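You operate a simulated robot arm through the tools that you are given. There is no shell and no other tool. Be economical: measure what you need, move in short steps, check, and stop when the job is done.

You are at the controls of a simulated two-armed robot. One attempt, no reset.

Task
Take the lid off the clear tub and lay it down on the cream bench top.

It is judged by the outcome, as a careful person would: the job done as asked, and still so three seconds after it is handed in. It fails if anything else is knocked over, pushed out of place, dropped, spilled or broken. Lids that push on must go on centred and level and be pressed home; caps that screw on are set level and turned clockwise until they are tight.

Robot
Two 7-joint arms with two-finger parallel grippers on one trunk, on a base that drives. Base frame: it is fixed to the floor where the robot stands at the start and does not move with it; the origin is under the middle of the robot, x ahead of it, y to its left, z up; the surface under the hand at the start is at about z = 0.811. Units: m, rad, N and s.
The left shoulder is at the start at [0.071, 0.156, 1.005], the right one opposite. Payload 3.91 kg a hand.
The tool frame of a hand sits at the grasp point between the pads (the TCP): z along the fingers, y along the line on which they close. The tips reach 0.03 m beyond it. Largest opening 0.11 m; finger width 0.02, thickness 0.01; the body of the gripper, 0.048 by 0.112 m, starts 0.055 m behind the TCP.
Orientation is that of the tool frame in the base frame, as a unit quaternion [x, y, z, w]. With the fingers straight down and closing along the base's y, the tool's x points along the base's -x, its y along +y and its z along -z.

Tools
- The arms move only by the tool drive_tool. It takes "left_targets", "right_targets" or both (then of equal length, played together; a hand with none holds still); each is a list of rows, each a list of 6 numbers: the shift along the tool's x, y, z in m, then the turn, a rotation vector about the tool's x, y, z in rad. In form: [[dx, dy, dz, wx, wy, wz], ...]. A call has 1 to 12 rows; each row is the pose to reach, as a shift and turn from the pose commanded when the call began, along the tool's axes at that moment. "left_jaw" and "right_jaw" are, for a hand that has rows, the closure in counts, from 0 (fully open) to 255 (shut), set as the call begins (left out, the last holds). A row lasts 0.2 s, in which the tool goes at most 0.05 m and 0.15 rad; a call with a longer step from one row to the next is refused whole, and so is a gripper value outside its range. Where a pose cannot be reached the arm comes as near as it can. A force on the tool above 40 N (or 10 N above the force at the start of the call, whichever is more), or a blocked arm, ends the call early, and 0.2 s more pass. Each finger travels about 0.108 m/s and halts on what it meets, pressing with about 37 N; the grip force reading is that of the motor and also rises with nothing between the fingers. The clock runs only during rows and for 0.2 s after the last one: add rows that repeat a pose to give the fingers time. It gives the time, the measured TCP pose, the force on the tool (base axes), the opening and the grip force at its end, in the units of the frame above (readings bear some noise), with the torque about the TCP (base axes, N m) and any sound that the robot's microphone picked up.
- Cameras (640 x 400 px; columns grow to the right, rows downward): "scene" is now at [0.1442, -0.0098, 1.2541]; the picture's right is [-0.11, -0.99, 0.00], its down [-0.36, 0.04, -0.93] and it looks along [0.93, -0.11, -0.36] (base axes); focal length 290 px, centre (320, 200). "left" rides on the left gripper at [0.072, -0.017, -0.103] in its tool frame; the picture's right is [0.23, 0.97, 0.00], its down [-0.76, 0.18, -0.62] and it looks along [-0.61, 0.14, 0.78] (tool axes); focal length 222 px, centre (320, 200). "right" rides on the right gripper at [0.072, 0.017, -0.103] in its tool frame; the picture's right is [-0.23, 0.97, 0.00], its down [-0.76, -0.18, -0.62] and it looks along [-0.61, -0.14, 0.78] (tool axes); focal length 222 px, centre (320, 200).
- snapshot(camera): a new picture of that camera. No time passes.
- move_column(by): slides the trunk up (or, below 0, down) by that many m; the arms and the scene camera ride with it, the base frame stays. It gives what a move gives, with no picture.
- roll_base(legs): drives the robot by 1 to 6 legs, each [ahead, left, turn to the left] in m, m and rad, along the robot's own axes; the way and the turn of a leg run together, so that a leg with both is an arc; at most 1.5 m and 3.142 rad a leg. The arms and the cameras ride along, it lands a little off, and it stops where it bumps. It gives what a move gives.
- pan_tilt(pan, tilt): turns the head with the scene camera to pan (to the left, within 1.501 rad either way) and tilt (down, from -0.506 to 1.204), counted from straight ahead of the robot. It gives what a move gives.
- measure_at(camera, pixels): for up to 12 pixels [column, row] of the newest picture of that camera ("zoom" is the newest enlarged one), the place [x, y, z] in the base frame of the surface seen there, good to about 0.002 m. No time passes.
- zoom(camera, box): a new picture of the part [left, top, right, bottom] of that camera's present view, enlarged. No time passes.
- finish_job(): hands the job in; it is judged then, once.

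Go step by step. Measure first, check grasps and placings, and put right what went wrong. The budget is 80 turns and 58 pictures, counting those below and the enlarged ones. Unless the task says otherwise, let go and move clear before handing in.

The tools are called after ">>>" by a JSON object that holds its "op" and its "data". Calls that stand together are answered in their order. drive_tool: Moves the arms, as the interface text tells. Its arguments: {"type":"object","properties":{"left_targets":{"type":"array","items":{"type":"array","items":{"type":"number"}}},"left_jaw":{"type":"number"},"right_targets":{"type":"array","items":{"type":"array","items":{"type":"number"}}},"right_jaw":{"type":"number"}},"required":[]} The other tools are called the same way: move_column (by) slides the trunk up or down; roll_base (legs) drives the base; pan_tilt (pan, tilt) turns the head that bears the scene camera; snapshot (camera) takes a picture; measure_at (camera, pixels) gives the place of the surface under pixels of a picture; zoom (camera, box) takes an enlarged picture of a part of a camera's view; finish_job () hands the job in.

At the start:

```text
time: 0.0
left_position: [0.7348, 0.2404, 1.1102]
left_tool_rot: [-0.001, 1.0, 0.0, 0.0]
left_force: [-1.1, 1.0, -0.3]
left_torque: [0.03, 0.01, -0.02]
left_gripper_width: 0.1098
left_gripper_force: 0.0
right_position: [0.6368, -0.4037, 1.1094]
right_tool_rot: [0.0, 1.0, 0.0, 0.0]
right_force: [-0.3, -0.3, 0.3]
right_torque: [-0.03, -0.01, -0.02]
right_gripper_width: 0.11
right_gripper_force: 0.0
trunk travel left (down, up): [-0.45, 0.49]
robot x, y, heading: [0.0011, 0.0021, -0.003]
head pan, tilt: [-0.113, 0.368]
```

scene: 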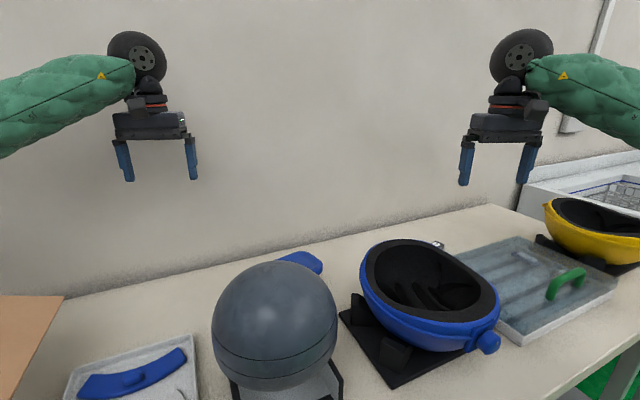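
right: 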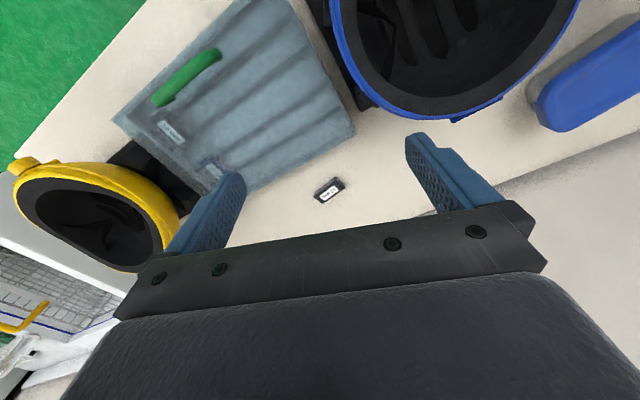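
left: 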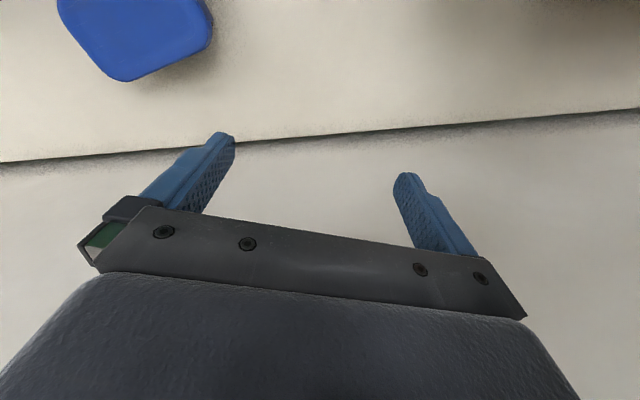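

The scene shows a bench with helmets and a bluish translucent panel with a green handle near (545,290), which might be the tub lid. I'll look down for a better view.

>>> {"op": "pan_tilt", "data": {"pan": -0.4, "tilt": 0.75}}

>>> {"op": "snapshot", "data": {"camera": "scene"}}

>>> {"op": "pan_tilt", "data": {"pan": 0.4, "tilt": 0.75}}

>>> {"op": "snapshot", "data": {"camera": "scene"}}

```text
time: 0.9
left_position: [0.7344, 0.2412, 1.1108]
left_tool_rot: [0.0, 1.0, 0.0, 0.0]
left_force: [0.6, 0.1, -0.1]
left_torque: [0.01, -0.02, -0.01]
left_gripper_width: 0.1099
left_gripper_force: 0.1
right_position: [0.6388, -0.4034, 1.1083]
right_tool_rot: [0.0, 1.0, 0.0, 0.0]
right_force: [0.6, -0.4, -0.6]
right_torque: [0.0, -0.02, -0.05]
right_gripper_width: 0.11
right_gripper_force: 0.1
trunk travel left (down, up): [-0.45, 0.49]
robot x, y, heading: [-0.0012, 0.0008, -0.003]
head pan, tilt: [-0.4, 0.75]
```

```text
54 pictures are left
```

scene: 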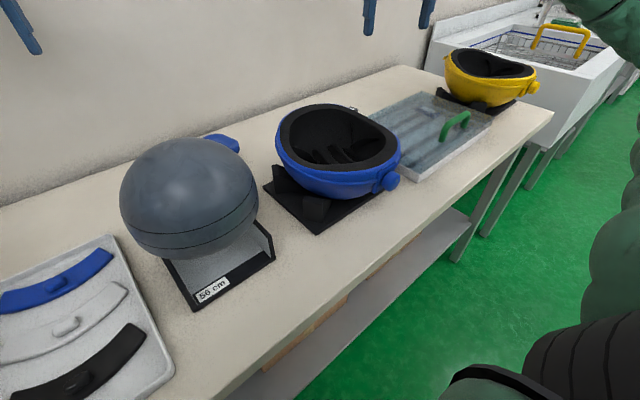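

```text
time: 2.0
left_position: [0.7349, 0.2412, 1.1095]
left_tool_rot: [0.0, 1.0, 0.0, 0.0]
left_force: [0.1, 0.4, -0.1]
left_torque: [0.03, 0.02, 0.0]
left_gripper_width: 0.1099
left_gripper_force: 0.1
right_position: [0.638, -0.4027, 1.1084]
right_tool_rot: [0.0, 1.0, 0.0, -0.001]
right_force: [0.1, -0.7, -0.5]
right_torque: [0.03, -0.03, -0.01]
right_gripper_width: 0.11
right_gripper_force: 0.1
trunk travel left (down, up): [-0.45, 0.49]
robot x, y, heading: [0.0007, -0.0025, 0.002]
head pan, tilt: [0.4, 0.75]
```

```text
53 pictures are left
```

scene: 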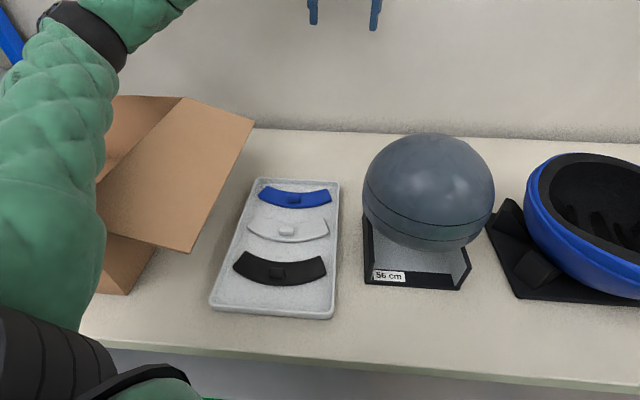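

No other tub is seen on the left. I'll look to the right, at the blue-grey object with the green handle.

>>> {"op": "pan_tilt", "data": {"pan": -0.7, "tilt": 0.55}}

>>> {"op": "snapshot", "data": {"camera": "scene"}}

>>> {"op": "zoom", "data": {"camera": "right", "box": [100, 0, 360, 210]}}

>>> {"op": "pan_tilt", "data": {"pan": -1.4, "tilt": 0.4}}

>>> {"op": "snapshot", "data": {"camera": "scene"}}

```text
time: 3.3
left_position: [0.735, 0.2411, 1.1099]
left_tool_rot: [0.0, 1.0, 0.0, -0.001]
left_force: [-0.2, 0.5, -0.7]
left_torque: [0.0, -0.02, -0.03]
left_gripper_width: 0.1097
left_gripper_force: 0.2
right_position: [0.6382, -0.4038, 1.1092]
right_tool_rot: [-0.001, 1.0, 0.0, 0.0]
right_force: [-0.8, -0.6, 0.5]
right_torque: [-0.03, -0.02, 0.01]
right_gripper_width: 0.1102
right_gripper_force: 0.1
trunk travel left (down, up): [-0.45, 0.49]
robot x, y, heading: [0.0009, -0.0003, -0.003]
head pan, tilt: [-0.7, 0.55]
```

```text
52 pictures are left
```

scene: 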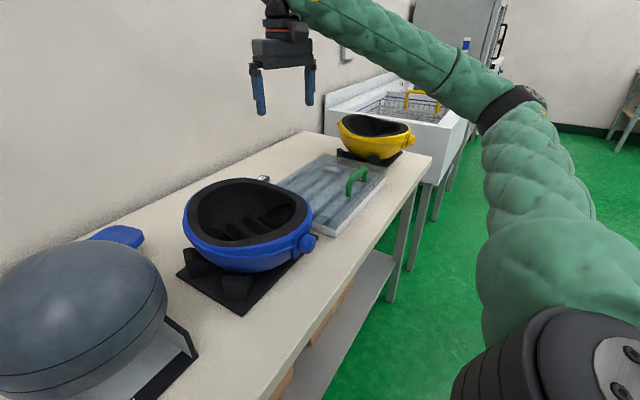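

```text
1.90 times, centred on (230, 105) of right
```

zoom: 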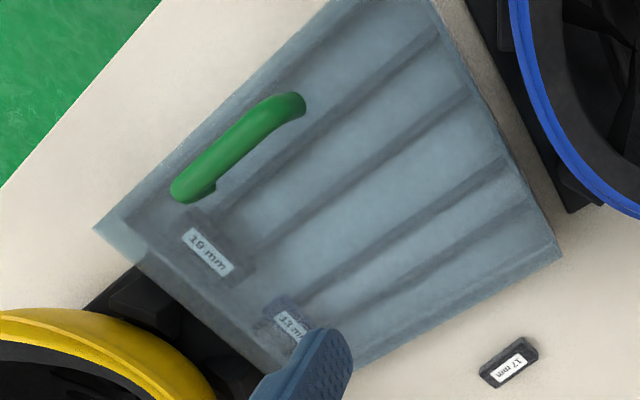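

```text
time: 4.4
left_position: [0.734, 0.2409, 1.1102]
left_tool_rot: [0.0, 1.0, 0.0, 0.001]
left_force: [0.9, -0.7, 0.0]
left_torque: [-0.01, -0.03, -0.02]
left_gripper_width: 0.1102
left_gripper_force: 0.1
right_position: [0.6381, -0.403, 1.1088]
right_tool_rot: [0.0, 1.0, 0.0, 0.0]
right_force: [0.0, 0.1, 0.1]
right_torque: [0.02, -0.04, 0.02]
right_gripper_width: 0.1102
right_gripper_force: 0.2
trunk travel left (down, up): [-0.45, 0.49]
robot x, y, heading: [-0.0047, 0.003, -0.005]
head pan, tilt: [-1.4, 0.4]
```

```text
50 pictures are left
```

scene: 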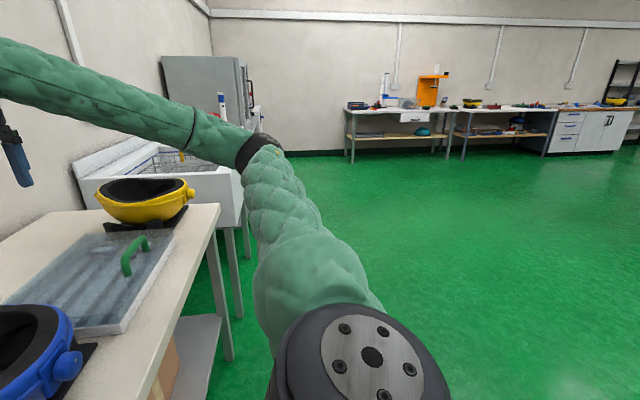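

The lidded tray-like tub with the green handle sits right of the blue helmet; it's the only candidate. I'll zoom and measure it.

>>> {"op": "pan_tilt", "data": {"pan": -0.85, "tilt": 0.55}}

>>> {"op": "zoom", "data": {"camera": "scene", "box": [160, 110, 400, 260]}}

>>> {"op": "measure_at", "data": {"camera": "right", "pixels": [[160, 96], [185, 73], [216, 54], [112, 118], [194, 185], [354, 134], [245, 0], [260, 80], [328, 190], [300, 230], [350, 120], [80, 170]]}}

```text
time: 5.4
left_position: [0.735, 0.2412, 1.1107]
left_tool_rot: [0.0, 1.0, 0.0, 0.0]
left_force: [0.1, -0.1, 0.8]
left_torque: [0.01, -0.02, 0.0]
left_gripper_width: 0.11
left_gripper_force: 0.2
right_position: [0.6377, -0.4027, 1.1097]
right_tool_rot: [0.0, 1.0, 0.0, 0.0]
right_force: [-0.1, -0.7, -0.3]
right_torque: [0.02, 0.02, 0.02]
right_gripper_width: 0.11
right_gripper_force: 0.1
trunk travel left (down, up): [-0.45, 0.49]
robot x, y, heading: [0.003, 0.0034, -0.001]
head pan, tilt: [-0.85, 0.55]
```

```text
2.67 times, centred on (280, 185) of scene
```

zoom: 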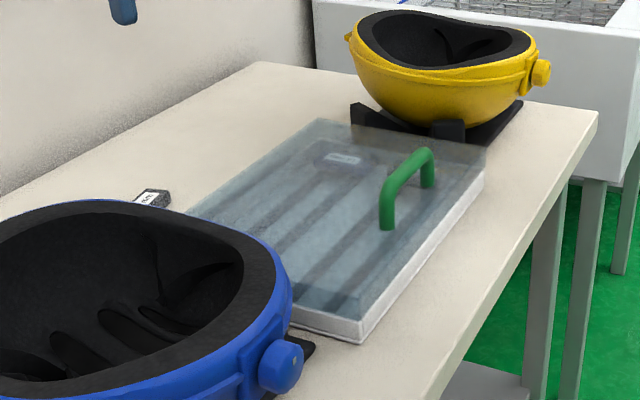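

```text
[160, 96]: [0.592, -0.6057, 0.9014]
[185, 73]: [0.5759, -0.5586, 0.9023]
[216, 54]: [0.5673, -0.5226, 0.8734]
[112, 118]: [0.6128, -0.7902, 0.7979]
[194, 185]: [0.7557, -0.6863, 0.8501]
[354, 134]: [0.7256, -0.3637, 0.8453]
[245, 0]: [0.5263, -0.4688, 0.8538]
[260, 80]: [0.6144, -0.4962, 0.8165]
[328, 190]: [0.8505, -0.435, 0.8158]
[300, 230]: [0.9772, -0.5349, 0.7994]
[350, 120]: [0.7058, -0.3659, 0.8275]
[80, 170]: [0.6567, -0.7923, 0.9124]
```

The lid is a clear slab with a skirt over a white base; its handle is offset toward the front right. I'll map the bench's free space.

>>> {"op": "measure_at", "data": {"camera": "zoom", "pixels": [[320, 120], [484, 172], [361, 320], [190, 212], [360, 340], [486, 185], [150, 195], [590, 112], [260, 66], [440, 390], [387, 228], [428, 186]]}}

>>> {"op": "pan_tilt", "data": {"pan": -0.2, "tilt": 0.8}}

>>> {"op": "snapshot", "data": {"camera": "scene"}}

```text
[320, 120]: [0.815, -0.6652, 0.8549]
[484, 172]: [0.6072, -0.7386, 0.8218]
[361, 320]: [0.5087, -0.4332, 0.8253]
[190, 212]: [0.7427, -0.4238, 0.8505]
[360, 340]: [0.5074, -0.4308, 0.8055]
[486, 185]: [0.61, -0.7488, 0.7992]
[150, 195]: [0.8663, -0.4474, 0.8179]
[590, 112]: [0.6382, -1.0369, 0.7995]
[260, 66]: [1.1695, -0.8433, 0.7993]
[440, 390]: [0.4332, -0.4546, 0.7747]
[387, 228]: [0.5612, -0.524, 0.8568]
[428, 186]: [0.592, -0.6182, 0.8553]
```

```text
time: 6.4
left_position: [0.7339, 0.2408, 1.1104]
left_tool_rot: [0.0, 1.0, 0.0, 0.0]
left_force: [-0.2, -0.5, 0.0]
left_torque: [0.0, 0.01, -0.03]
left_gripper_width: 0.1102
left_gripper_force: 0.1
right_position: [0.638, -0.403, 1.1099]
right_tool_rot: [0.0, 1.0, 0.0, 0.0]
right_force: [0.0, -0.4, 0.6]
right_torque: [0.03, 0.0, -0.04]
right_gripper_width: 0.1101
right_gripper_force: 0.1
trunk travel left (down, up): [-0.45, 0.49]
robot x, y, heading: [-0.0015, 0.0003, 0.002]
head pan, tilt: [-0.201, 0.799]
```

```text
48 pictures are left
```

scene: 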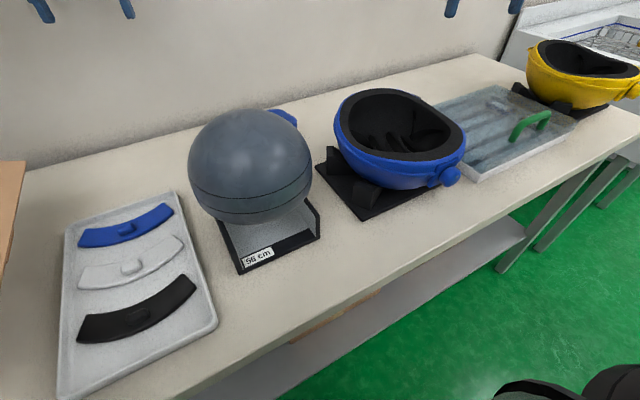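

Bench top is z≈0.80, yawed ~19°; lid is ~0.33×0.23 m, top z≈0.852, with the handle centred at ≈(0.577,-0.571). I'll raise the trunk and drive parallel to the bench to the right for a better view and reach.

>>> {"op": "move_column", "data": {"by": 0.3}}

>>> {"op": "roll_base", "data": {"legs": [[0.1, -0.283, 0]]}}

>>> {"op": "pan_tilt", "data": {"pan": -0.5, "tilt": 0.85}}

>>> {"op": "snapshot", "data": {"camera": "scene"}}

>>> {"op": "snapshot", "data": {"camera": "right"}}

```text
time: 9.4
left_position: [0.7355, 0.2408, 1.4106]
left_tool_rot: [0.0, 1.0, 0.0, 0.0]
left_force: [0.6, 0.1, 0.2]
left_torque: [-0.02, 0.0, -0.02]
left_gripper_width: 0.11
left_gripper_force: 0.3
right_position: [0.6383, -0.403, 1.4089]
right_tool_rot: [-0.001, 1.0, 0.0, -0.001]
right_force: [-0.7, 0.8, 0.9]
right_torque: [0.0, 0.0, 0.01]
right_gripper_width: 0.1098
right_gripper_force: 0.1
trunk travel left (down, up): [-0.75, 0.19]
robot x, y, heading: [0.0011, 0.001, -0.002]
head pan, tilt: [-0.201, 0.799]
```

```text
time: 11.4
left_position: [0.8376, -0.043, 1.4109]
left_tool_rot: [0.004, 1.0, 0.001, 0.0]
left_force: [-0.6, -0.5, -0.5]
left_torque: [-0.01, 0.01, 0.0]
left_gripper_width: 0.1099
left_gripper_force: 0.0
right_position: [0.7357, -0.6862, 1.4089]
right_tool_rot: [0.005, 1.0, 0.0, 0.0]
right_force: [0.5, 0.3, -0.1]
right_torque: [0.01, -0.03, 0.01]
right_gripper_width: 0.11
right_gripper_force: 0.0
trunk travel left (down, up): [-0.75, 0.19]
robot x, y, heading: [0.0975, -0.2798, -0.011]
head pan, tilt: [-0.201, 0.799]
```

```text
time: 12.2
left_position: [0.8363, -0.0435, 1.4106]
left_tool_rot: [0.003, 1.0, 0.0, 0.0]
left_force: [0.1, 0.2, 0.6]
left_torque: [-0.02, -0.02, 0.02]
left_gripper_width: 0.1101
left_gripper_force: 0.0
right_position: [0.735, -0.6879, 1.4105]
right_tool_rot: [0.004, 1.0, -0.001, 0.0]
right_force: [-0.1, 0.3, 0.0]
right_torque: [-0.02, -0.02, 0.04]
right_gripper_width: 0.1101
right_gripper_force: 0.1
trunk travel left (down, up): [-0.75, 0.19]
robot x, y, heading: [0.1005, -0.2763, -0.007]
head pan, tilt: [-0.499, 0.85]
```

```text
47 pictures are left
```

scene: 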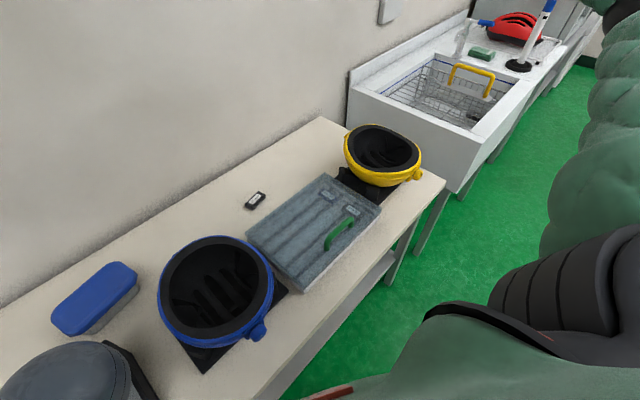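

```text
46 pictures are left
```

right: 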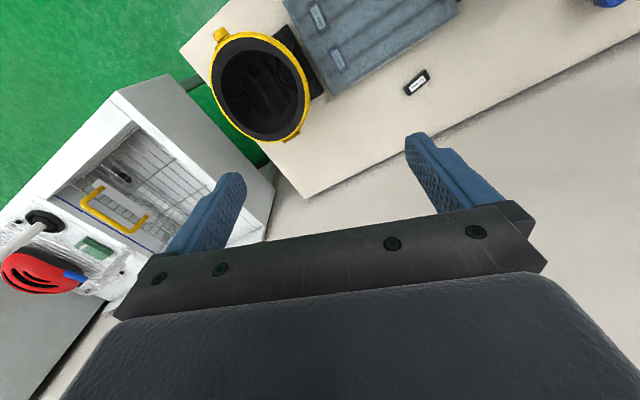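

Good overview: free space behind the tub, on either side of the black spacer (255,200). Measuring boundaries.

>>> {"op": "measure_at", "data": {"camera": "scene", "pixels": [[318, 116], [139, 284], [135, 268], [246, 207], [265, 193], [160, 290], [344, 133], [340, 172], [325, 175], [248, 236], [186, 246], [60, 268]]}}

>>> {"op": "measure_at", "data": {"camera": "right", "pixels": [[408, 97], [430, 77], [403, 88], [300, 132], [322, 95], [285, 140], [302, 198], [338, 92], [460, 10], [355, 165]]}}

>>> {"op": "zoom", "data": {"camera": "scene", "box": [230, 160, 400, 300]}}

```text
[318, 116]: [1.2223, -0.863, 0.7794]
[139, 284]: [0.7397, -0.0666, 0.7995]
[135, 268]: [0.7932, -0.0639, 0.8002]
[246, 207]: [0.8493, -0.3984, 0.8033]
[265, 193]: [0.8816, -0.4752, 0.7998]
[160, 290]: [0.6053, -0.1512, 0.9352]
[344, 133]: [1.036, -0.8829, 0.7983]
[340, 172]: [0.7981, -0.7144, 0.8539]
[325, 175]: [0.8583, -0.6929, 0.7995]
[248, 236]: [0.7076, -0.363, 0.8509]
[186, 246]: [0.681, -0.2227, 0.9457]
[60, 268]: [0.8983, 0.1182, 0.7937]
```

```text
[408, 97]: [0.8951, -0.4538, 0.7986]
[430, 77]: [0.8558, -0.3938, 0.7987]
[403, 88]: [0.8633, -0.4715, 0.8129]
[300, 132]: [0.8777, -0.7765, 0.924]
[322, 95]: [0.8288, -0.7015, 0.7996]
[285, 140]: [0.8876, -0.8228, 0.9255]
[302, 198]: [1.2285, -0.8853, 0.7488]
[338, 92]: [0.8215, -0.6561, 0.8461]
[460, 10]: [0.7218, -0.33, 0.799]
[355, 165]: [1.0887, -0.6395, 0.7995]
```

```text
2.86 times, centred on (315, 230) of scene
```

zoom: 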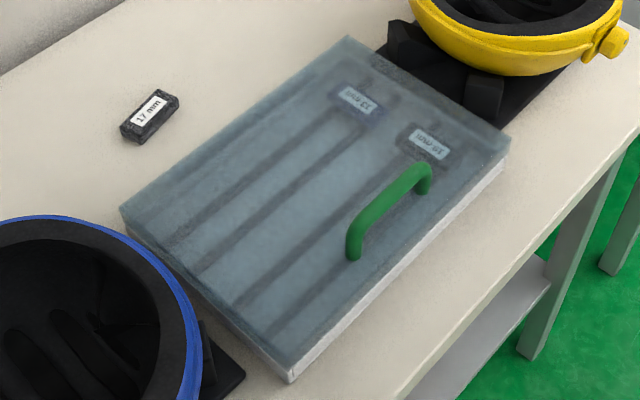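

The free zone right-behind the tub looks just big enough. I'll measure lid corners precisely and the bench/wall seam.

>>> {"op": "measure_at", "data": {"camera": "zoom", "pixels": [[347, 40], [506, 140], [290, 366], [124, 210], [354, 235], [422, 172], [385, 200], [370, 210], [405, 185], [290, 380], [508, 155], [128, 225]]}}

>>> {"op": "measure_at", "data": {"camera": "scene", "pixels": [[240, 150], [240, 155], [240, 160], [240, 164], [240, 168], [240, 172], [280, 128], [280, 134], [280, 138], [280, 142], [280, 146], [325, 125]]}}

```text
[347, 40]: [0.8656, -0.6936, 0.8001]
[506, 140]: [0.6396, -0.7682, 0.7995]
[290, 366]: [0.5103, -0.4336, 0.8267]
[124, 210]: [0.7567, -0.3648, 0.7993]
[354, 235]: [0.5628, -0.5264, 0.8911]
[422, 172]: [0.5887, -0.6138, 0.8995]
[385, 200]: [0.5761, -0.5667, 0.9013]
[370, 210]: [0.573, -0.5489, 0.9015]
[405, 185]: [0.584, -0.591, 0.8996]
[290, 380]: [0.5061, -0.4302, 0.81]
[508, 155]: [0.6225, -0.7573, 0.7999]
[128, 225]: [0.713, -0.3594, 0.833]
```

```text
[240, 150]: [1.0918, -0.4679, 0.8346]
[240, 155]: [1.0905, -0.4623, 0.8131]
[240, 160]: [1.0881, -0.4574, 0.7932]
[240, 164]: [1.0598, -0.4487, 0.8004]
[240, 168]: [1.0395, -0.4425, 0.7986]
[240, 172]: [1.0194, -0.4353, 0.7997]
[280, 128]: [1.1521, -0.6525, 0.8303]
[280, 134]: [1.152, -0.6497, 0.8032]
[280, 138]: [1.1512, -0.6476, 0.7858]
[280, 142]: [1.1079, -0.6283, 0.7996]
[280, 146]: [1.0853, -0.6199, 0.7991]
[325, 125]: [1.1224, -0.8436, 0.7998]
```

Bench depth behind the tub is v≈0.575–0.85, enough for the lid. Lower the trunk back and bring the right hand above the handle, turned ~72° so it closes across the bar.

>>> {"op": "move_column", "data": {"by": -0.3}}

>>> {"op": "drive_tool", "data": {"right_targets": [[0.018, 0.013, 0.012, 0, 0, 0.1404], [0.036, 0.026, 0.024, 0, 0, 0.2809], [0.053, 0.039, 0.037, 0, 0, 0.4213], [0.071, 0.052, 0.049, 0, 0, 0.5618], [0.089, 0.065, 0.061, 0, 0, 0.7022], [0.107, 0.078, 0.073, 0, 0, 0.8427], [0.125, 0.091, 0.086, 0, 0, 0.9831], [0.142, 0.104, 0.098, 0, 0, 1.1236], [0.158, 0.118, 0.11, 0, 0, 1.264], [0.158, 0.118, 0.11, 0, 0, 1.264]], "right_jaw": 0}}

>>> {"op": "snapshot", "data": {"camera": "right"}}

>>> {"op": "snapshot", "data": {"camera": "scene"}}

```text
time: 15.2
left_position: [0.8365, -0.043, 1.1098]
left_tool_rot: [0.004, 1.0, 0.0, 0.001]
left_force: [-0.2, 0.0, 0.4]
left_torque: [0.0, 0.01, 0.02]
left_gripper_width: 0.11
left_gripper_force: 0.1
right_position: [0.7357, -0.6853, 1.1083]
right_tool_rot: [0.004, 1.0, 0.0, 0.0]
right_force: [-0.2, 0.2, -0.2]
right_torque: [0.0, 0.03, 0.05]
right_gripper_width: 0.1098
right_gripper_force: 0.1
trunk travel left (down, up): [-0.45, 0.49]
robot x, y, heading: [0.1, -0.2793, -0.011]
head pan, tilt: [-0.499, 0.85]
```

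```text
time: 17.4
left_position: [0.8372, -0.0435, 1.1098]
left_tool_rot: [0.003, 1.0, 0.0, 0.0]
left_force: [0.7, 0.1, 0.0]
left_torque: [0.0, 0.0, 0.0]
left_gripper_width: 0.1098
left_gripper_force: 0.0
right_position: [0.5778, -0.5675, 1.0004]
right_tool_rot: [0.595, 0.804, 0.001, 0.001]
right_force: [0.1, 0.6, 0.7]
right_torque: [0.0, 0.02, -0.01]
right_gripper_width: 0.1098
right_gripper_force: 0.0
trunk travel left (down, up): [-0.45, 0.49]
robot x, y, heading: [0.1009, -0.2792, -0.007]
head pan, tilt: [-0.499, 0.85]
```

```text
44 pictures are left
```

right: 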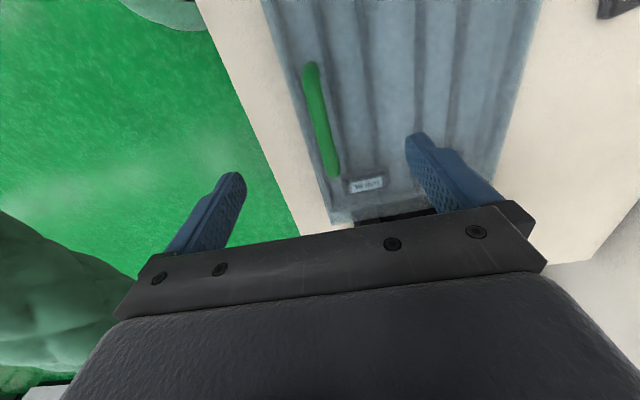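

```text
43 pictures are left
```

scene: 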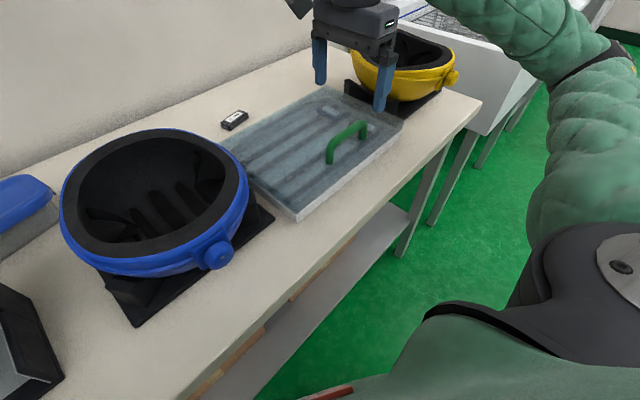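

The hand is above the handle at the right yaw. I'll measure the bar again from the wrist camera.

>>> {"op": "measure_at", "data": {"camera": "right", "pixels": [[311, 72], [318, 105], [324, 130], [332, 165], [316, 95], [310, 105], [326, 105], [360, 130], [275, 30], [334, 220], [480, 175], [360, 100]]}}

```text
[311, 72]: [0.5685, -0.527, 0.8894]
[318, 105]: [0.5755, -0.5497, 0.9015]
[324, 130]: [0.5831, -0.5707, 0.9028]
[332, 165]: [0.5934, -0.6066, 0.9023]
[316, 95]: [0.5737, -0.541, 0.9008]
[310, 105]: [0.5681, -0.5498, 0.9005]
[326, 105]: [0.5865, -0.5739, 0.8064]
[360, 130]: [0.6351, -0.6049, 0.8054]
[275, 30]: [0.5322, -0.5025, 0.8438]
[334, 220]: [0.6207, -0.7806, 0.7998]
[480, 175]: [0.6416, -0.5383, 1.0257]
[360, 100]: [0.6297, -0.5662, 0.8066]
```

Bar centre ≈(0.582,-0.570), top z 0.902, aligned with the hand. Descend so the pads straddle it.

>>> {"op": "drive_tool", "data": {"right_targets": [[-0.003, 0.003, 0.03, 0, 0, 0], [-0.003, 0.003, 0.06, 0, 0, 0], [-0.003, 0.003, 0.085, 0, 0, 0], [-0.003, 0.003, 0.1, 0, 0, 0], [-0.003, 0.003, 0.112, 0, 0, 0], [-0.003, 0.003, 0.112, 0, 0, 0]]}}

>>> {"op": "snapshot", "data": {"camera": "right"}}

>>> {"op": "zoom", "data": {"camera": "scene", "box": [230, 50, 430, 220]}}

```text
time: 18.8
left_position: [0.8381, -0.0428, 1.1107]
left_tool_rot: [0.003, 1.0, 0.0, 0.0]
left_force: [0.6, 0.0, 1.2]
left_torque: [0.04, 0.0, 0.0]
left_gripper_width: 0.1102
left_gripper_force: 0.1
right_position: [0.5824, -0.5711, 0.887]
right_tool_rot: [0.593, 0.805, 0.0, 0.0]
right_force: [-0.2, 0.5, -0.1]
right_torque: [-0.02, 0.01, -0.02]
right_gripper_width: 0.1102
right_gripper_force: 0.1
trunk travel left (down, up): [-0.45, 0.49]
robot x, y, heading: [0.1007, -0.2769, -0.005]
head pan, tilt: [-0.499, 0.85]
```

```text
42 pictures are left
```

right: 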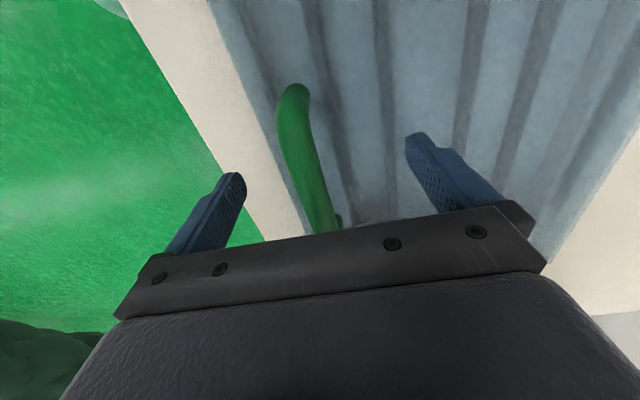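

```text
2.35 times, centred on (330, 135) of scene
```

zoom: 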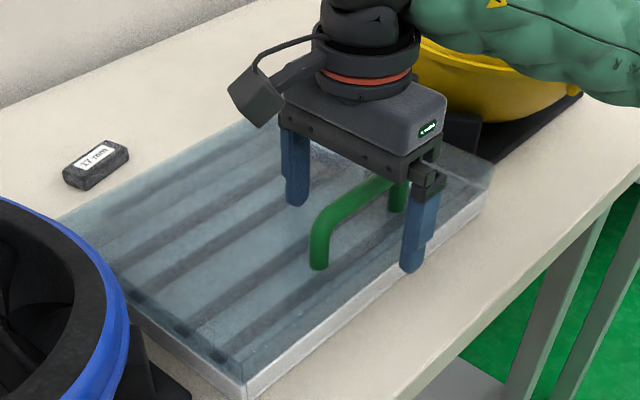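

Fingers straddle the bar with no contact. Close the jaw.

>>> {"op": "drive_tool", "data": {"right_targets": [[0, 0, 0, 0, 0, 0], [0, 0, 0, 0, 0, 0], [0, 0, 0, 0, 0, 0], [0, 0, 0, 0, 0, 0], [0, 0, 0, 0, 0, 0]], "right_jaw": 255}}

>>> {"op": "snapshot", "data": {"camera": "right"}}

```text
time: 20.0
left_position: [0.8356, -0.0426, 1.1121]
left_tool_rot: [0.004, 1.0, 0.0, 0.0]
left_force: [0.7, -0.1, -0.8]
left_torque: [0.0, 0.0, -0.01]
left_gripper_width: 0.11
left_gripper_force: 0.1
right_position: [0.5802, -0.5709, 0.8875]
right_tool_rot: [0.594, 0.804, 0.001, 0.0]
right_force: [-28.3, -9.5, 9.1]
right_torque: [0.05, -0.09, 0.79]
right_gripper_width: 0.0154
right_gripper_force: 45.2
trunk travel left (down, up): [-0.45, 0.49]
robot x, y, heading: [0.1018, -0.2773, -0.008]
head pan, tilt: [-0.499, 0.85]
```

```text
40 pictures are left
```

right: 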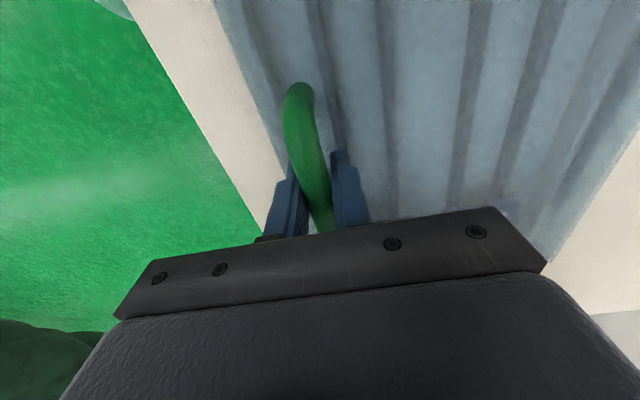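

Gripped (15.4 mm) but with ~30 N side load along −n; I'll ease the hand a few mm that way to relieve it.

>>> {"op": "drive_tool", "data": {"right_targets": [[0, -0.002, 0, 0, 0, 0], [0, -0.004, 0, 0, 0, 0], [0, -0.004, 0, 0, 0, 0]]}}

```text
time: 20.8
left_position: [0.8376, -0.0422, 1.1104]
left_tool_rot: [0.004, 1.0, 0.0, 0.0]
left_force: [-0.2, 0.7, -0.3]
left_torque: [0.03, -0.01, 0.0]
left_gripper_width: 0.1102
left_gripper_force: 0.0
right_position: [0.5803, -0.5711, 0.8872]
right_tool_rot: [0.594, 0.805, 0.0, 0.0]
right_force: [10.5, -3.5, 7.2]
right_torque: [-0.24, -0.09, 0.83]
right_gripper_width: 0.0157
right_gripper_force: 45.1
trunk travel left (down, up): [-0.45, 0.49]
robot x, y, heading: [0.1033, -0.2785, -0.005]
head pan, tilt: [-0.499, 0.85]
```

Side load is now slightly reversed (10 N); back off 1 mm and lift gently.

>>> {"op": "drive_tool", "data": {"right_targets": [[0, 0.001, 0, 0, 0, 0], [0, 0.001, -0.002, 0, 0, 0], [0, 0.001, -0.004, 0, 0, 0], [0, 0.001, -0.006, 0, 0, 0], [0, 0.001, -0.008, 0, 0, 0], [0, 0.001, -0.01, 0, 0, 0], [0, 0.001, -0.012, 0, 0, 0]]}}

>>> {"op": "zoom", "data": {"camera": "scene", "box": [200, 50, 430, 230]}}

```text
time: 22.3
left_position: [0.8388, -0.0418, 1.1093]
left_tool_rot: [0.003, 1.0, 0.0, -0.001]
left_force: [0.3, -0.5, -1.1]
left_torque: [-0.01, -0.03, -0.01]
left_gripper_width: 0.1102
left_gripper_force: 0.1
right_position: [0.5828, -0.5701, 0.8973]
right_tool_rot: [0.594, 0.805, -0.001, -0.001]
right_force: [23.5, 1.5, -8.5]
right_torque: [0.0, 0.06, 0.61]
right_gripper_width: 0.0155
right_gripper_force: 45.4
trunk travel left (down, up): [-0.45, 0.49]
robot x, y, heading: [0.0998, -0.2794, -0.008]
head pan, tilt: [-0.499, 0.85]
stopped in row 7 (right hand): the force on the tool passed its limit at 41 N (the readings are from after the stop); the commanded pose is now the measured one
```

```text
2.22 times, centred on (315, 140) of scene
```

zoom: 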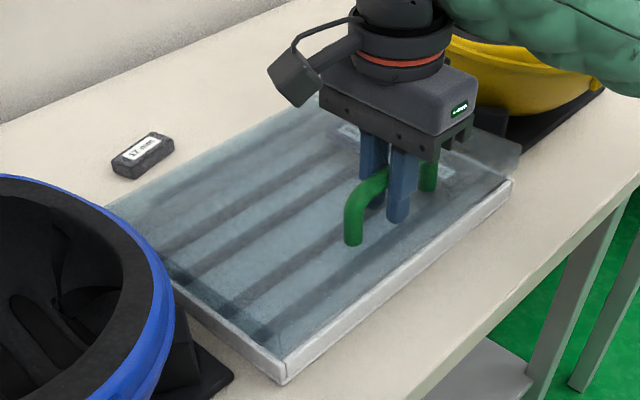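

The lid's front seems raised ~1 cm, with a +x pull of ~24 N on the tool — perhaps a hinge or a lip at the back. I'll look closely.

>>> {"op": "zoom", "data": {"camera": "scene", "box": [240, 90, 420, 225]}}

>>> {"op": "zoom", "data": {"camera": "right", "box": [160, 0, 640, 250]}}

```text
2.96 times, centred on (330, 158) of scene
```

zoom: 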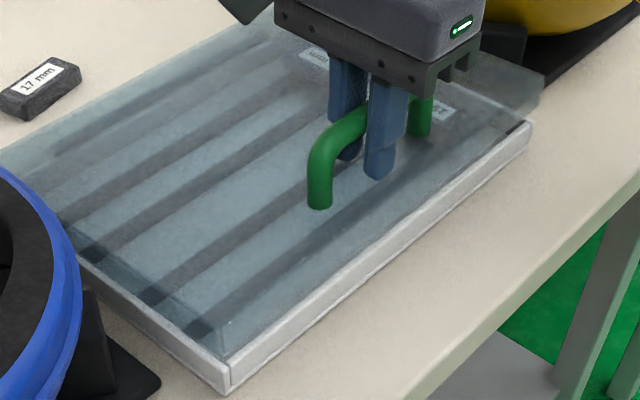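

```text
1.33 times, centred on (400, 125) of right
```

zoom: 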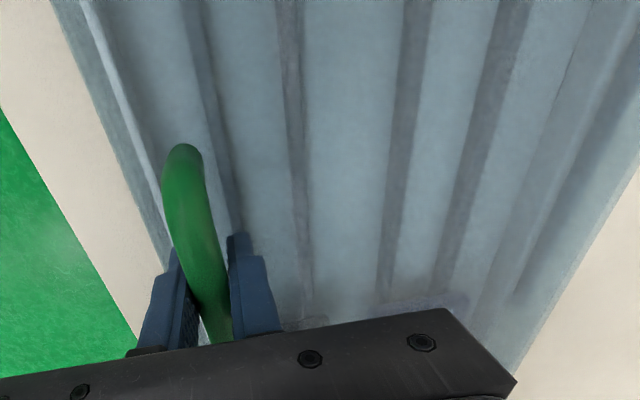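

Need heights of the lid's edges to tell a hinge from a free lid; new scene picture with measurements.

>>> {"op": "zoom", "data": {"camera": "scene", "box": [210, 70, 420, 228]}}

```text
2.53 times, centred on (315, 149) of scene
```

zoom: 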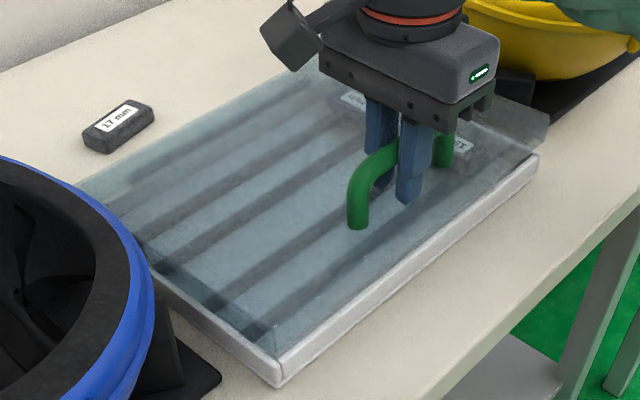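

>>> {"op": "measure_at", "data": {"camera": "zoom", "pixels": [[82, 184], [90, 184], [272, 352], [274, 340], [281, 362], [280, 385], [548, 120], [544, 128], [320, 66], [325, 64], [400, 285], [150, 240]]}}

```text
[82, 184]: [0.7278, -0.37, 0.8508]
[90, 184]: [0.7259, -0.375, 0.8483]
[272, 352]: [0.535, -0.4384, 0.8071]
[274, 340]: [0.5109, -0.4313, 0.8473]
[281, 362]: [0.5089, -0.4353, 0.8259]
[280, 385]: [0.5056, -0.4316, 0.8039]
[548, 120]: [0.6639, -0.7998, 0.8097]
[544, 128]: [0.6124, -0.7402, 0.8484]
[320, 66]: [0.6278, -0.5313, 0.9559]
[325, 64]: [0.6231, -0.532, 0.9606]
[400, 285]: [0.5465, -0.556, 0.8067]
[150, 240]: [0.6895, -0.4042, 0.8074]
```

>>> {"op": "measure_at", "data": {"camera": "zoom", "pixels": [[368, 168], [362, 178], [355, 200], [358, 226], [445, 162], [378, 158], [405, 198], [500, 150], [440, 240], [330, 325], [536, 112], [200, 120]]}}

>>> {"op": "measure_at", "data": {"camera": "right", "pixels": [[298, 100], [305, 130], [312, 160], [318, 190]]}}

```text
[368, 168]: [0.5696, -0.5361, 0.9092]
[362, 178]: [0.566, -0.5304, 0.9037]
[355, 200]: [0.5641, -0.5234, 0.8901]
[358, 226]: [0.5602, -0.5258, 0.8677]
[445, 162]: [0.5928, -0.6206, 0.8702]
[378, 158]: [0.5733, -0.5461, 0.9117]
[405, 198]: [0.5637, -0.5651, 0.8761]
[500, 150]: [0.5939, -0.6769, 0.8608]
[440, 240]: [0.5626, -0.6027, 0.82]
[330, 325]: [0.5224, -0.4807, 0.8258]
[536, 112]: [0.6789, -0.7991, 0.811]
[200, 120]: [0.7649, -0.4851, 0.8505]
```

```text
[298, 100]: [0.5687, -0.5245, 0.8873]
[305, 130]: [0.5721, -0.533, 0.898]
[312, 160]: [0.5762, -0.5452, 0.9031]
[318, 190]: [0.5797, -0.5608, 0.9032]
```

The front of the lid rose 1 cm (handle top 0.911) while the back stayed at 0.8505: it is pivoting at the back. I'll relieve the side force and gently tilt the hand to try to raise the back, watching force.

>>> {"op": "drive_tool", "data": {"right_targets": [[0, 0.001, 0, 0, 0, 0], [0, 0.002, 0, 0, 0, 0], [0, 0.002, 0, 0, 0, 0]]}}

>>> {"op": "drive_tool", "data": {"right_targets": [[0, 0, 0, -0.02, 0, 0], [0, 0, 0, -0.04, 0, 0], [0, 0, 0, -0.06, 0, 0], [0, 0, 0, -0.06, 0, 0]]}}

>>> {"op": "zoom", "data": {"camera": "scene", "box": [210, 70, 420, 228]}}

>>> {"op": "measure_at", "data": {"camera": "zoom", "pixels": [[82, 184], [90, 184], [200, 120], [378, 158], [500, 150], [274, 340]]}}

```text
time: 23.1
left_position: [0.8371, -0.0425, 1.1088]
left_tool_rot: [0.003, 1.0, 0.0, -0.001]
left_force: [-0.7, 0.2, -0.2]
left_torque: [-0.02, 0.01, 0.0]
left_gripper_width: 0.11
left_gripper_force: 0.1
right_position: [0.5834, -0.5687, 0.8962]
right_tool_rot: [0.594, 0.804, 0.0, -0.001]
right_force: [9.9, -1.3, -4.6]
right_torque: [0.35, 0.25, 0.8]
right_gripper_width: 0.0158
right_gripper_force: 45.3
trunk travel left (down, up): [-0.45, 0.49]
robot x, y, heading: [0.099, -0.275, -0.006]
head pan, tilt: [-0.499, 0.85]
```

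```text
time: 24.1
left_position: [0.838, -0.0429, 1.1107]
left_tool_rot: [0.003, 1.0, 0.0, 0.0]
left_force: [-0.9, -0.1, -0.1]
left_torque: [0.01, 0.01, 0.0]
left_gripper_width: 0.1099
left_gripper_force: 0.0
right_position: [0.5838, -0.5688, 0.897]
right_tool_rot: [0.594, 0.804, 0.024, 0.017]
right_force: [9.6, -3.6, -5.0]
right_torque: [-0.08, 0.08, 0.8]
right_gripper_width: 0.0158
right_gripper_force: 45.0
trunk travel left (down, up): [-0.45, 0.49]
robot x, y, heading: [0.1009, -0.2776, -0.008]
head pan, tilt: [-0.499, 0.85]
```

```text
2.53 times, centred on (315, 149) of scene
```

zoom: 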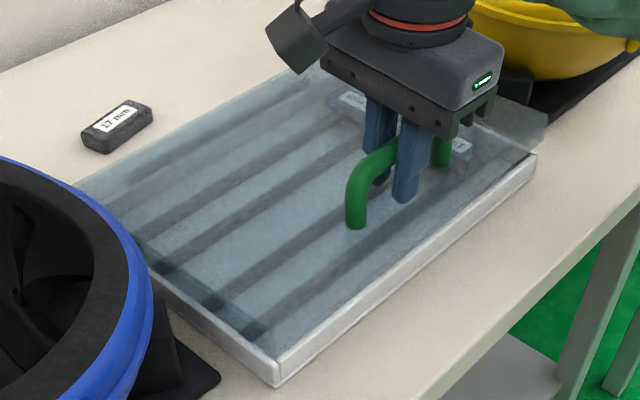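

```text
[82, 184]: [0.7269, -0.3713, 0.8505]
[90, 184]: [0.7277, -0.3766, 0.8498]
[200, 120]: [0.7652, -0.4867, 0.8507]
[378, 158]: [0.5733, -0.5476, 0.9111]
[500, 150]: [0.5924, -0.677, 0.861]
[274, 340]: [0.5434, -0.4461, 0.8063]
```

The back hasn't lifted: the round bar simply rolls in the grip (torque stays ~0.1 Nm), so gripping mid-bar can't hold the lid level. I'll set it back down, release, and regrasp at a vertical leg of the handle where the pads can hold the tilt.

>>> {"op": "drive_tool", "data": {"right_targets": [[0, 0, 0, 0.03, 0, 0], [0, 0, 0, 0.06, 0, 0], [0, -0.001, 0.003, 0.06, 0, 0], [0, -0.002, 0.006, 0.06, 0, 0], [0, -0.003, 0.009, 0.06, 0, 0], [0, -0.003, 0.01, 0.06, 0, 0], [0, -0.003, 0.01, 0.06, 0, 0]]}}

```text
time: 25.7
left_position: [0.8371, -0.0435, 1.1107]
left_tool_rot: [0.003, 1.0, 0.0, 0.0]
left_force: [0.0, 0.2, -0.2]
left_torque: [0.0, 0.03, 0.0]
left_gripper_width: 0.1097
left_gripper_force: 0.1
right_position: [0.5796, -0.5696, 0.8896]
right_tool_rot: [0.594, 0.804, 0.001, -0.001]
right_force: [7.3, -14.8, 24.7]
right_torque: [0.41, 0.11, 0.82]
right_gripper_width: 0.0156
right_gripper_force: 45.3
trunk travel left (down, up): [-0.45, 0.49]
robot x, y, heading: [0.1006, -0.2805, -0.007]
head pan, tilt: [-0.499, 0.85]
```

It's resting with ~25 N push; release now, then check the lid's seat.

>>> {"op": "drive_tool", "data": {"right_targets": [[0, 0, -0.001, 0, 0, 0], [0, 0, -0.001, 0, 0, 0], [0, 0, -0.001, 0, 0, 0], [0, 0, -0.001, 0, 0, 0]], "right_jaw": 0}}

>>> {"op": "snapshot", "data": {"camera": "right"}}

>>> {"op": "zoom", "data": {"camera": "scene", "box": [210, 70, 420, 228]}}

>>> {"op": "measure_at", "data": {"camera": "right", "pixels": [[295, 86], [300, 95], [285, 100], [290, 110], [300, 130], [308, 160], [316, 200]]}}

```text
time: 26.7
left_position: [0.8377, -0.0434, 1.11]
left_tool_rot: [0.004, 1.0, 0.0, 0.0]
left_force: [-0.1, 0.1, -0.7]
left_torque: [-0.01, -0.01, 0.0]
left_gripper_width: 0.11
left_gripper_force: 0.0
right_position: [0.5793, -0.5695, 0.8876]
right_tool_rot: [0.594, 0.804, 0.0, -0.001]
right_force: [-0.2, 0.0, 0.7]
right_torque: [0.01, 0.01, 0.01]
right_gripper_width: 0.1098
right_gripper_force: 0.0
trunk travel left (down, up): [-0.45, 0.49]
robot x, y, heading: [0.1012, -0.2781, -0.009]
head pan, tilt: [-0.499, 0.85]
```

```text
34 pictures are left
```

right: 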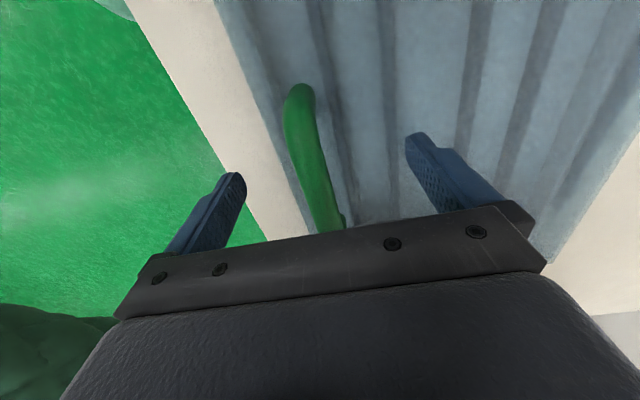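

```text
2.53 times, centred on (315, 149) of scene
```

zoom: 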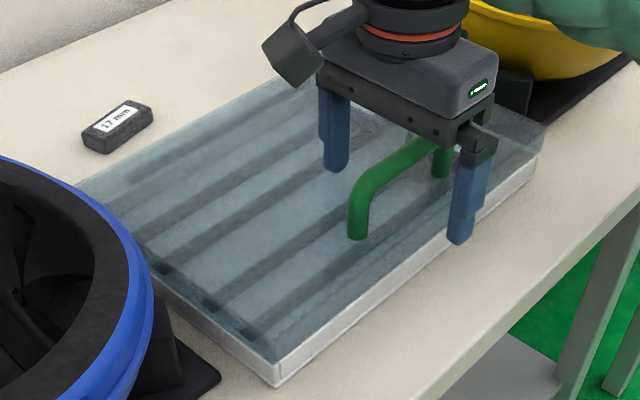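

```text
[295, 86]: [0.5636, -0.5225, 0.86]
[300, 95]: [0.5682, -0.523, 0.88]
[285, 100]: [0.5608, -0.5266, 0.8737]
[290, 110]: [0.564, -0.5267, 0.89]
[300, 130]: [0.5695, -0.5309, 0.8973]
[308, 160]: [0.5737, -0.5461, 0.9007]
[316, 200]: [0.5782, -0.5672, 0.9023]
```

The lid reseated and the left leg is at ≈(0.567,-0.530). I'll slide the open hand along the bar to that leg and close.

>>> {"op": "drive_tool", "data": {"right_targets": [[0.013, 0.001, 0, 0, 0, -0.01], [0.026, 0.001, 0, 0, 0, -0.01], [0.038, 0.001, 0, 0, 0, -0.01], [0.038, 0.001, 0.003, 0, 0, -0.01], [0.038, 0.001, 0.003, 0, 0, -0.01]]}}

>>> {"op": "drive_tool", "data": {"right_targets": [[0, 0, 0, 0, 0, 0], [0, 0, 0, 0, 0, 0], [0, 0, 0, 0, 0, 0], [0, 0, 0, 0, 0, 0], [0, 0, 0, 0, 0, 0]], "right_jaw": 255}}

>>> {"op": "zoom", "data": {"camera": "scene", "box": [210, 70, 420, 228]}}

```text
time: 27.9
left_position: [0.8363, -0.0419, 1.1103]
left_tool_rot: [0.004, 1.0, 0.001, 0.0]
left_force: [0.2, 0.6, -0.7]
left_torque: [-0.03, 0.03, 0.05]
left_gripper_width: 0.1103
left_gripper_force: 0.0
right_position: [0.5696, -0.5327, 0.8856]
right_tool_rot: [0.59, 0.807, 0.0, -0.001]
right_force: [-0.8, -1.4, 2.9]
right_torque: [-0.03, -0.17, -0.07]
right_gripper_width: 0.1101
right_gripper_force: 0.0
trunk travel left (down, up): [-0.45, 0.49]
robot x, y, heading: [0.1007, -0.2764, -0.005]
head pan, tilt: [-0.499, 0.85]
```

```text
time: 29.1
left_position: [0.8348, -0.0426, 1.1118]
left_tool_rot: [0.004, 1.0, 0.001, 0.001]
left_force: [0.1, 0.2, -0.2]
left_torque: [-0.02, 0.01, 0.02]
left_gripper_width: 0.1101
left_gripper_force: 0.0
right_position: [0.5682, -0.5339, 0.8855]
right_tool_rot: [0.59, 0.807, 0.0, 0.0]
right_force: [-24.2, -4.6, 0.8]
right_torque: [-0.66, 0.73, 0.46]
right_gripper_width: 0.0162
right_gripper_force: 44.7
trunk travel left (down, up): [-0.45, 0.49]
robot x, y, heading: [0.0998, -0.2793, -0.009]
head pan, tilt: [-0.499, 0.85]
```

```text
2.53 times, centred on (315, 149) of scene
```

zoom: 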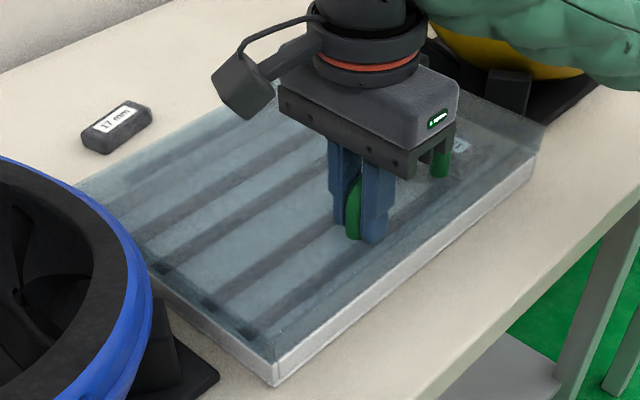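

Gripped at the leg, now transmitting torque. Relieve the side load 2.5 mm and lift 8 mm.

>>> {"op": "drive_tool", "data": {"right_targets": [[0, -0.001, 0, 0, 0, 0], [0, -0.0024, 0, 0, 0, 0], [0, -0.0024, 0, 0, 0, 0]]}}

>>> {"op": "drive_tool", "data": {"right_targets": [[0, 0, -0.002, 0, 0, 0], [0, 0, -0.004, 0, 0, 0], [0, 0, -0.006, 0, 0, 0], [0, 0, -0.008, 0, 0, 0], [0, 0, -0.008, 0, 0, 0]]}}

>>> {"op": "zoom", "data": {"camera": "scene", "box": [210, 70, 420, 228]}}

>>> {"op": "measure_at", "data": {"camera": "zoom", "pixels": [[82, 184], [90, 182], [200, 120], [270, 85], [440, 175], [500, 150], [320, 300], [274, 340]]}}

```text
time: 29.9
left_position: [0.8374, -0.0428, 1.1104]
left_tool_rot: [0.003, 1.0, -0.001, 0.0]
left_force: [0.3, -0.1, -0.1]
left_torque: [0.03, -0.01, 0.0]
left_gripper_width: 0.1099
left_gripper_force: 0.1
right_position: [0.5676, -0.5335, 0.8843]
right_tool_rot: [0.591, 0.807, 0.0, -0.001]
right_force: [-1.1, -0.4, 3.2]
right_torque: [-1.14, 0.09, 0.42]
right_gripper_width: 0.0158
right_gripper_force: 45.0
trunk travel left (down, up): [-0.45, 0.49]
robot x, y, heading: [0.0979, -0.2782, -0.008]
head pan, tilt: [-0.499, 0.85]
```

```text
time: 31.1
left_position: [0.8386, -0.0423, 1.109]
left_tool_rot: [0.004, 1.0, 0.0, -0.001]
left_force: [-0.6, -0.2, -0.9]
left_torque: [-0.01, 0.0, 0.0]
left_gripper_width: 0.1102
left_gripper_force: 0.0
right_position: [0.5701, -0.5317, 0.8908]
right_tool_rot: [0.59, 0.807, 0.0, 0.0]
right_force: [23.6, 12.3, -17.8]
right_torque: [0.13, 1.99, 0.59]
right_gripper_width: 0.0166
right_gripper_force: 44.9
trunk travel left (down, up): [-0.45, 0.49]
robot x, y, heading: [0.0968, -0.2765, -0.006]
head pan, tilt: [-0.499, 0.85]
```

```text
2.53 times, centred on (315, 149) of scene
```

zoom: 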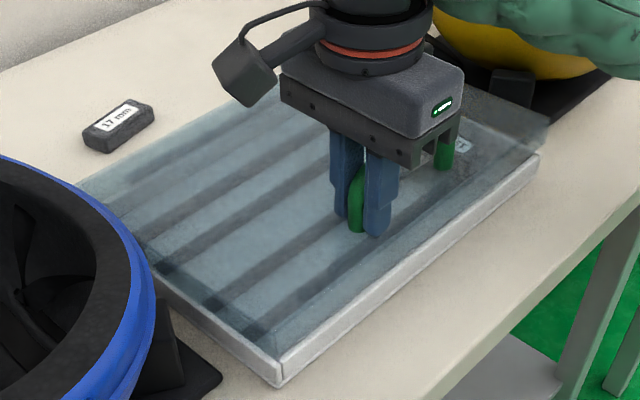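

```text
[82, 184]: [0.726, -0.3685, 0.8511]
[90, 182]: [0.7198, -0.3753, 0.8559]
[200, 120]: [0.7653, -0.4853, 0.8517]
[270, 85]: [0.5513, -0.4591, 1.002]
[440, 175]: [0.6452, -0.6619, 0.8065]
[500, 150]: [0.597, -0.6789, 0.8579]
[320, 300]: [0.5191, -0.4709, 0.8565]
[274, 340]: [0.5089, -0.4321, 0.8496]
```

The back still stays at 0.851 while lateral force pulls +n (26 N): the rear skirt is likely hooked behind the tub wall as the lid tilts. I'll relieve by moving +n ~4 mm, then tilt the hand to raise the back.

>>> {"op": "drive_tool", "data": {"right_targets": [[0, 0.002, 0, 0, 0, 0], [0, 0.0035, 0, 0, 0, 0], [0, 0.0035, 0, 0, 0, 0]]}}

>>> {"op": "drive_tool", "data": {"right_targets": [[0, 0, 0, -0.015, 0, 0], [0, 0, 0, -0.03, 0, 0], [0, 0, 0, -0.045, 0, 0], [0, 0, 0, -0.06, 0, 0], [0, 0, 0, -0.06, 0, 0]]}}

>>> {"op": "zoom", "data": {"camera": "scene", "box": [210, 70, 420, 228]}}

>>> {"op": "measure_at", "data": {"camera": "zoom", "pixels": [[82, 184], [90, 182], [200, 120], [500, 150], [320, 300], [274, 340]]}}

```text
time: 31.9
left_position: [0.8371, -0.0435, 1.1091]
left_tool_rot: [0.003, 1.0, 0.0, 0.0]
left_force: [0.1, -0.5, -0.2]
left_torque: [0.03, 0.0, 0.01]
left_gripper_width: 0.1102
left_gripper_force: 0.1
right_position: [0.5685, -0.5331, 0.8918]
right_tool_rot: [0.59, 0.807, -0.001, -0.001]
right_force: [-2.1, 5.8, -11.8]
right_torque: [-0.36, 2.08, 0.57]
right_gripper_width: 0.0165
right_gripper_force: 44.7
trunk travel left (down, up): [-0.45, 0.49]
robot x, y, heading: [0.0997, -0.2785, -0.01]
head pan, tilt: [-0.499, 0.85]
```

```text
time: 33.1
left_position: [0.8358, -0.0433, 1.1105]
left_tool_rot: [0.004, 1.0, 0.0, 0.001]
left_force: [0.5, 0.7, 0.3]
left_torque: [0.02, -0.01, 0.01]
left_gripper_width: 0.1098
left_gripper_force: 0.1
right_position: [0.5692, -0.534, 0.895]
right_tool_rot: [0.59, 0.807, 0.025, 0.018]
right_force: [-21.2, 0.1, -5.8]
right_torque: [-1.04, 2.11, 0.6]
right_gripper_width: 0.0192
right_gripper_force: 44.8
trunk travel left (down, up): [-0.45, 0.49]
robot x, y, heading: [0.1005, -0.2759, -0.008]
head pan, tilt: [-0.499, 0.85]
```

```text
2.53 times, centred on (315, 149) of scene
```

zoom: 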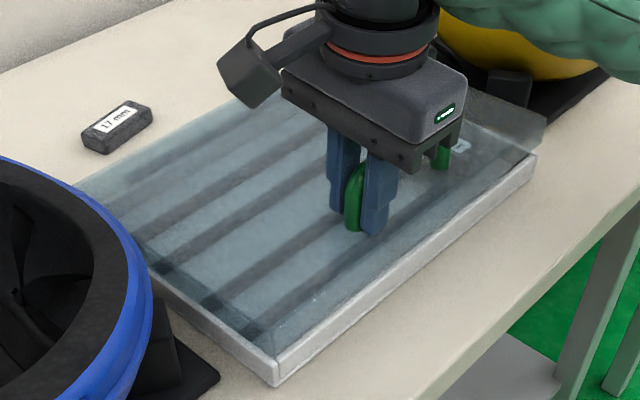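

```text
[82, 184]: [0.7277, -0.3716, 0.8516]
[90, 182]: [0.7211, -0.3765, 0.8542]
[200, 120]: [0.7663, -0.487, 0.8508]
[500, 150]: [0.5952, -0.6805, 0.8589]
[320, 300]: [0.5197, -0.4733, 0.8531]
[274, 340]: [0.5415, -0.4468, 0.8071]
```

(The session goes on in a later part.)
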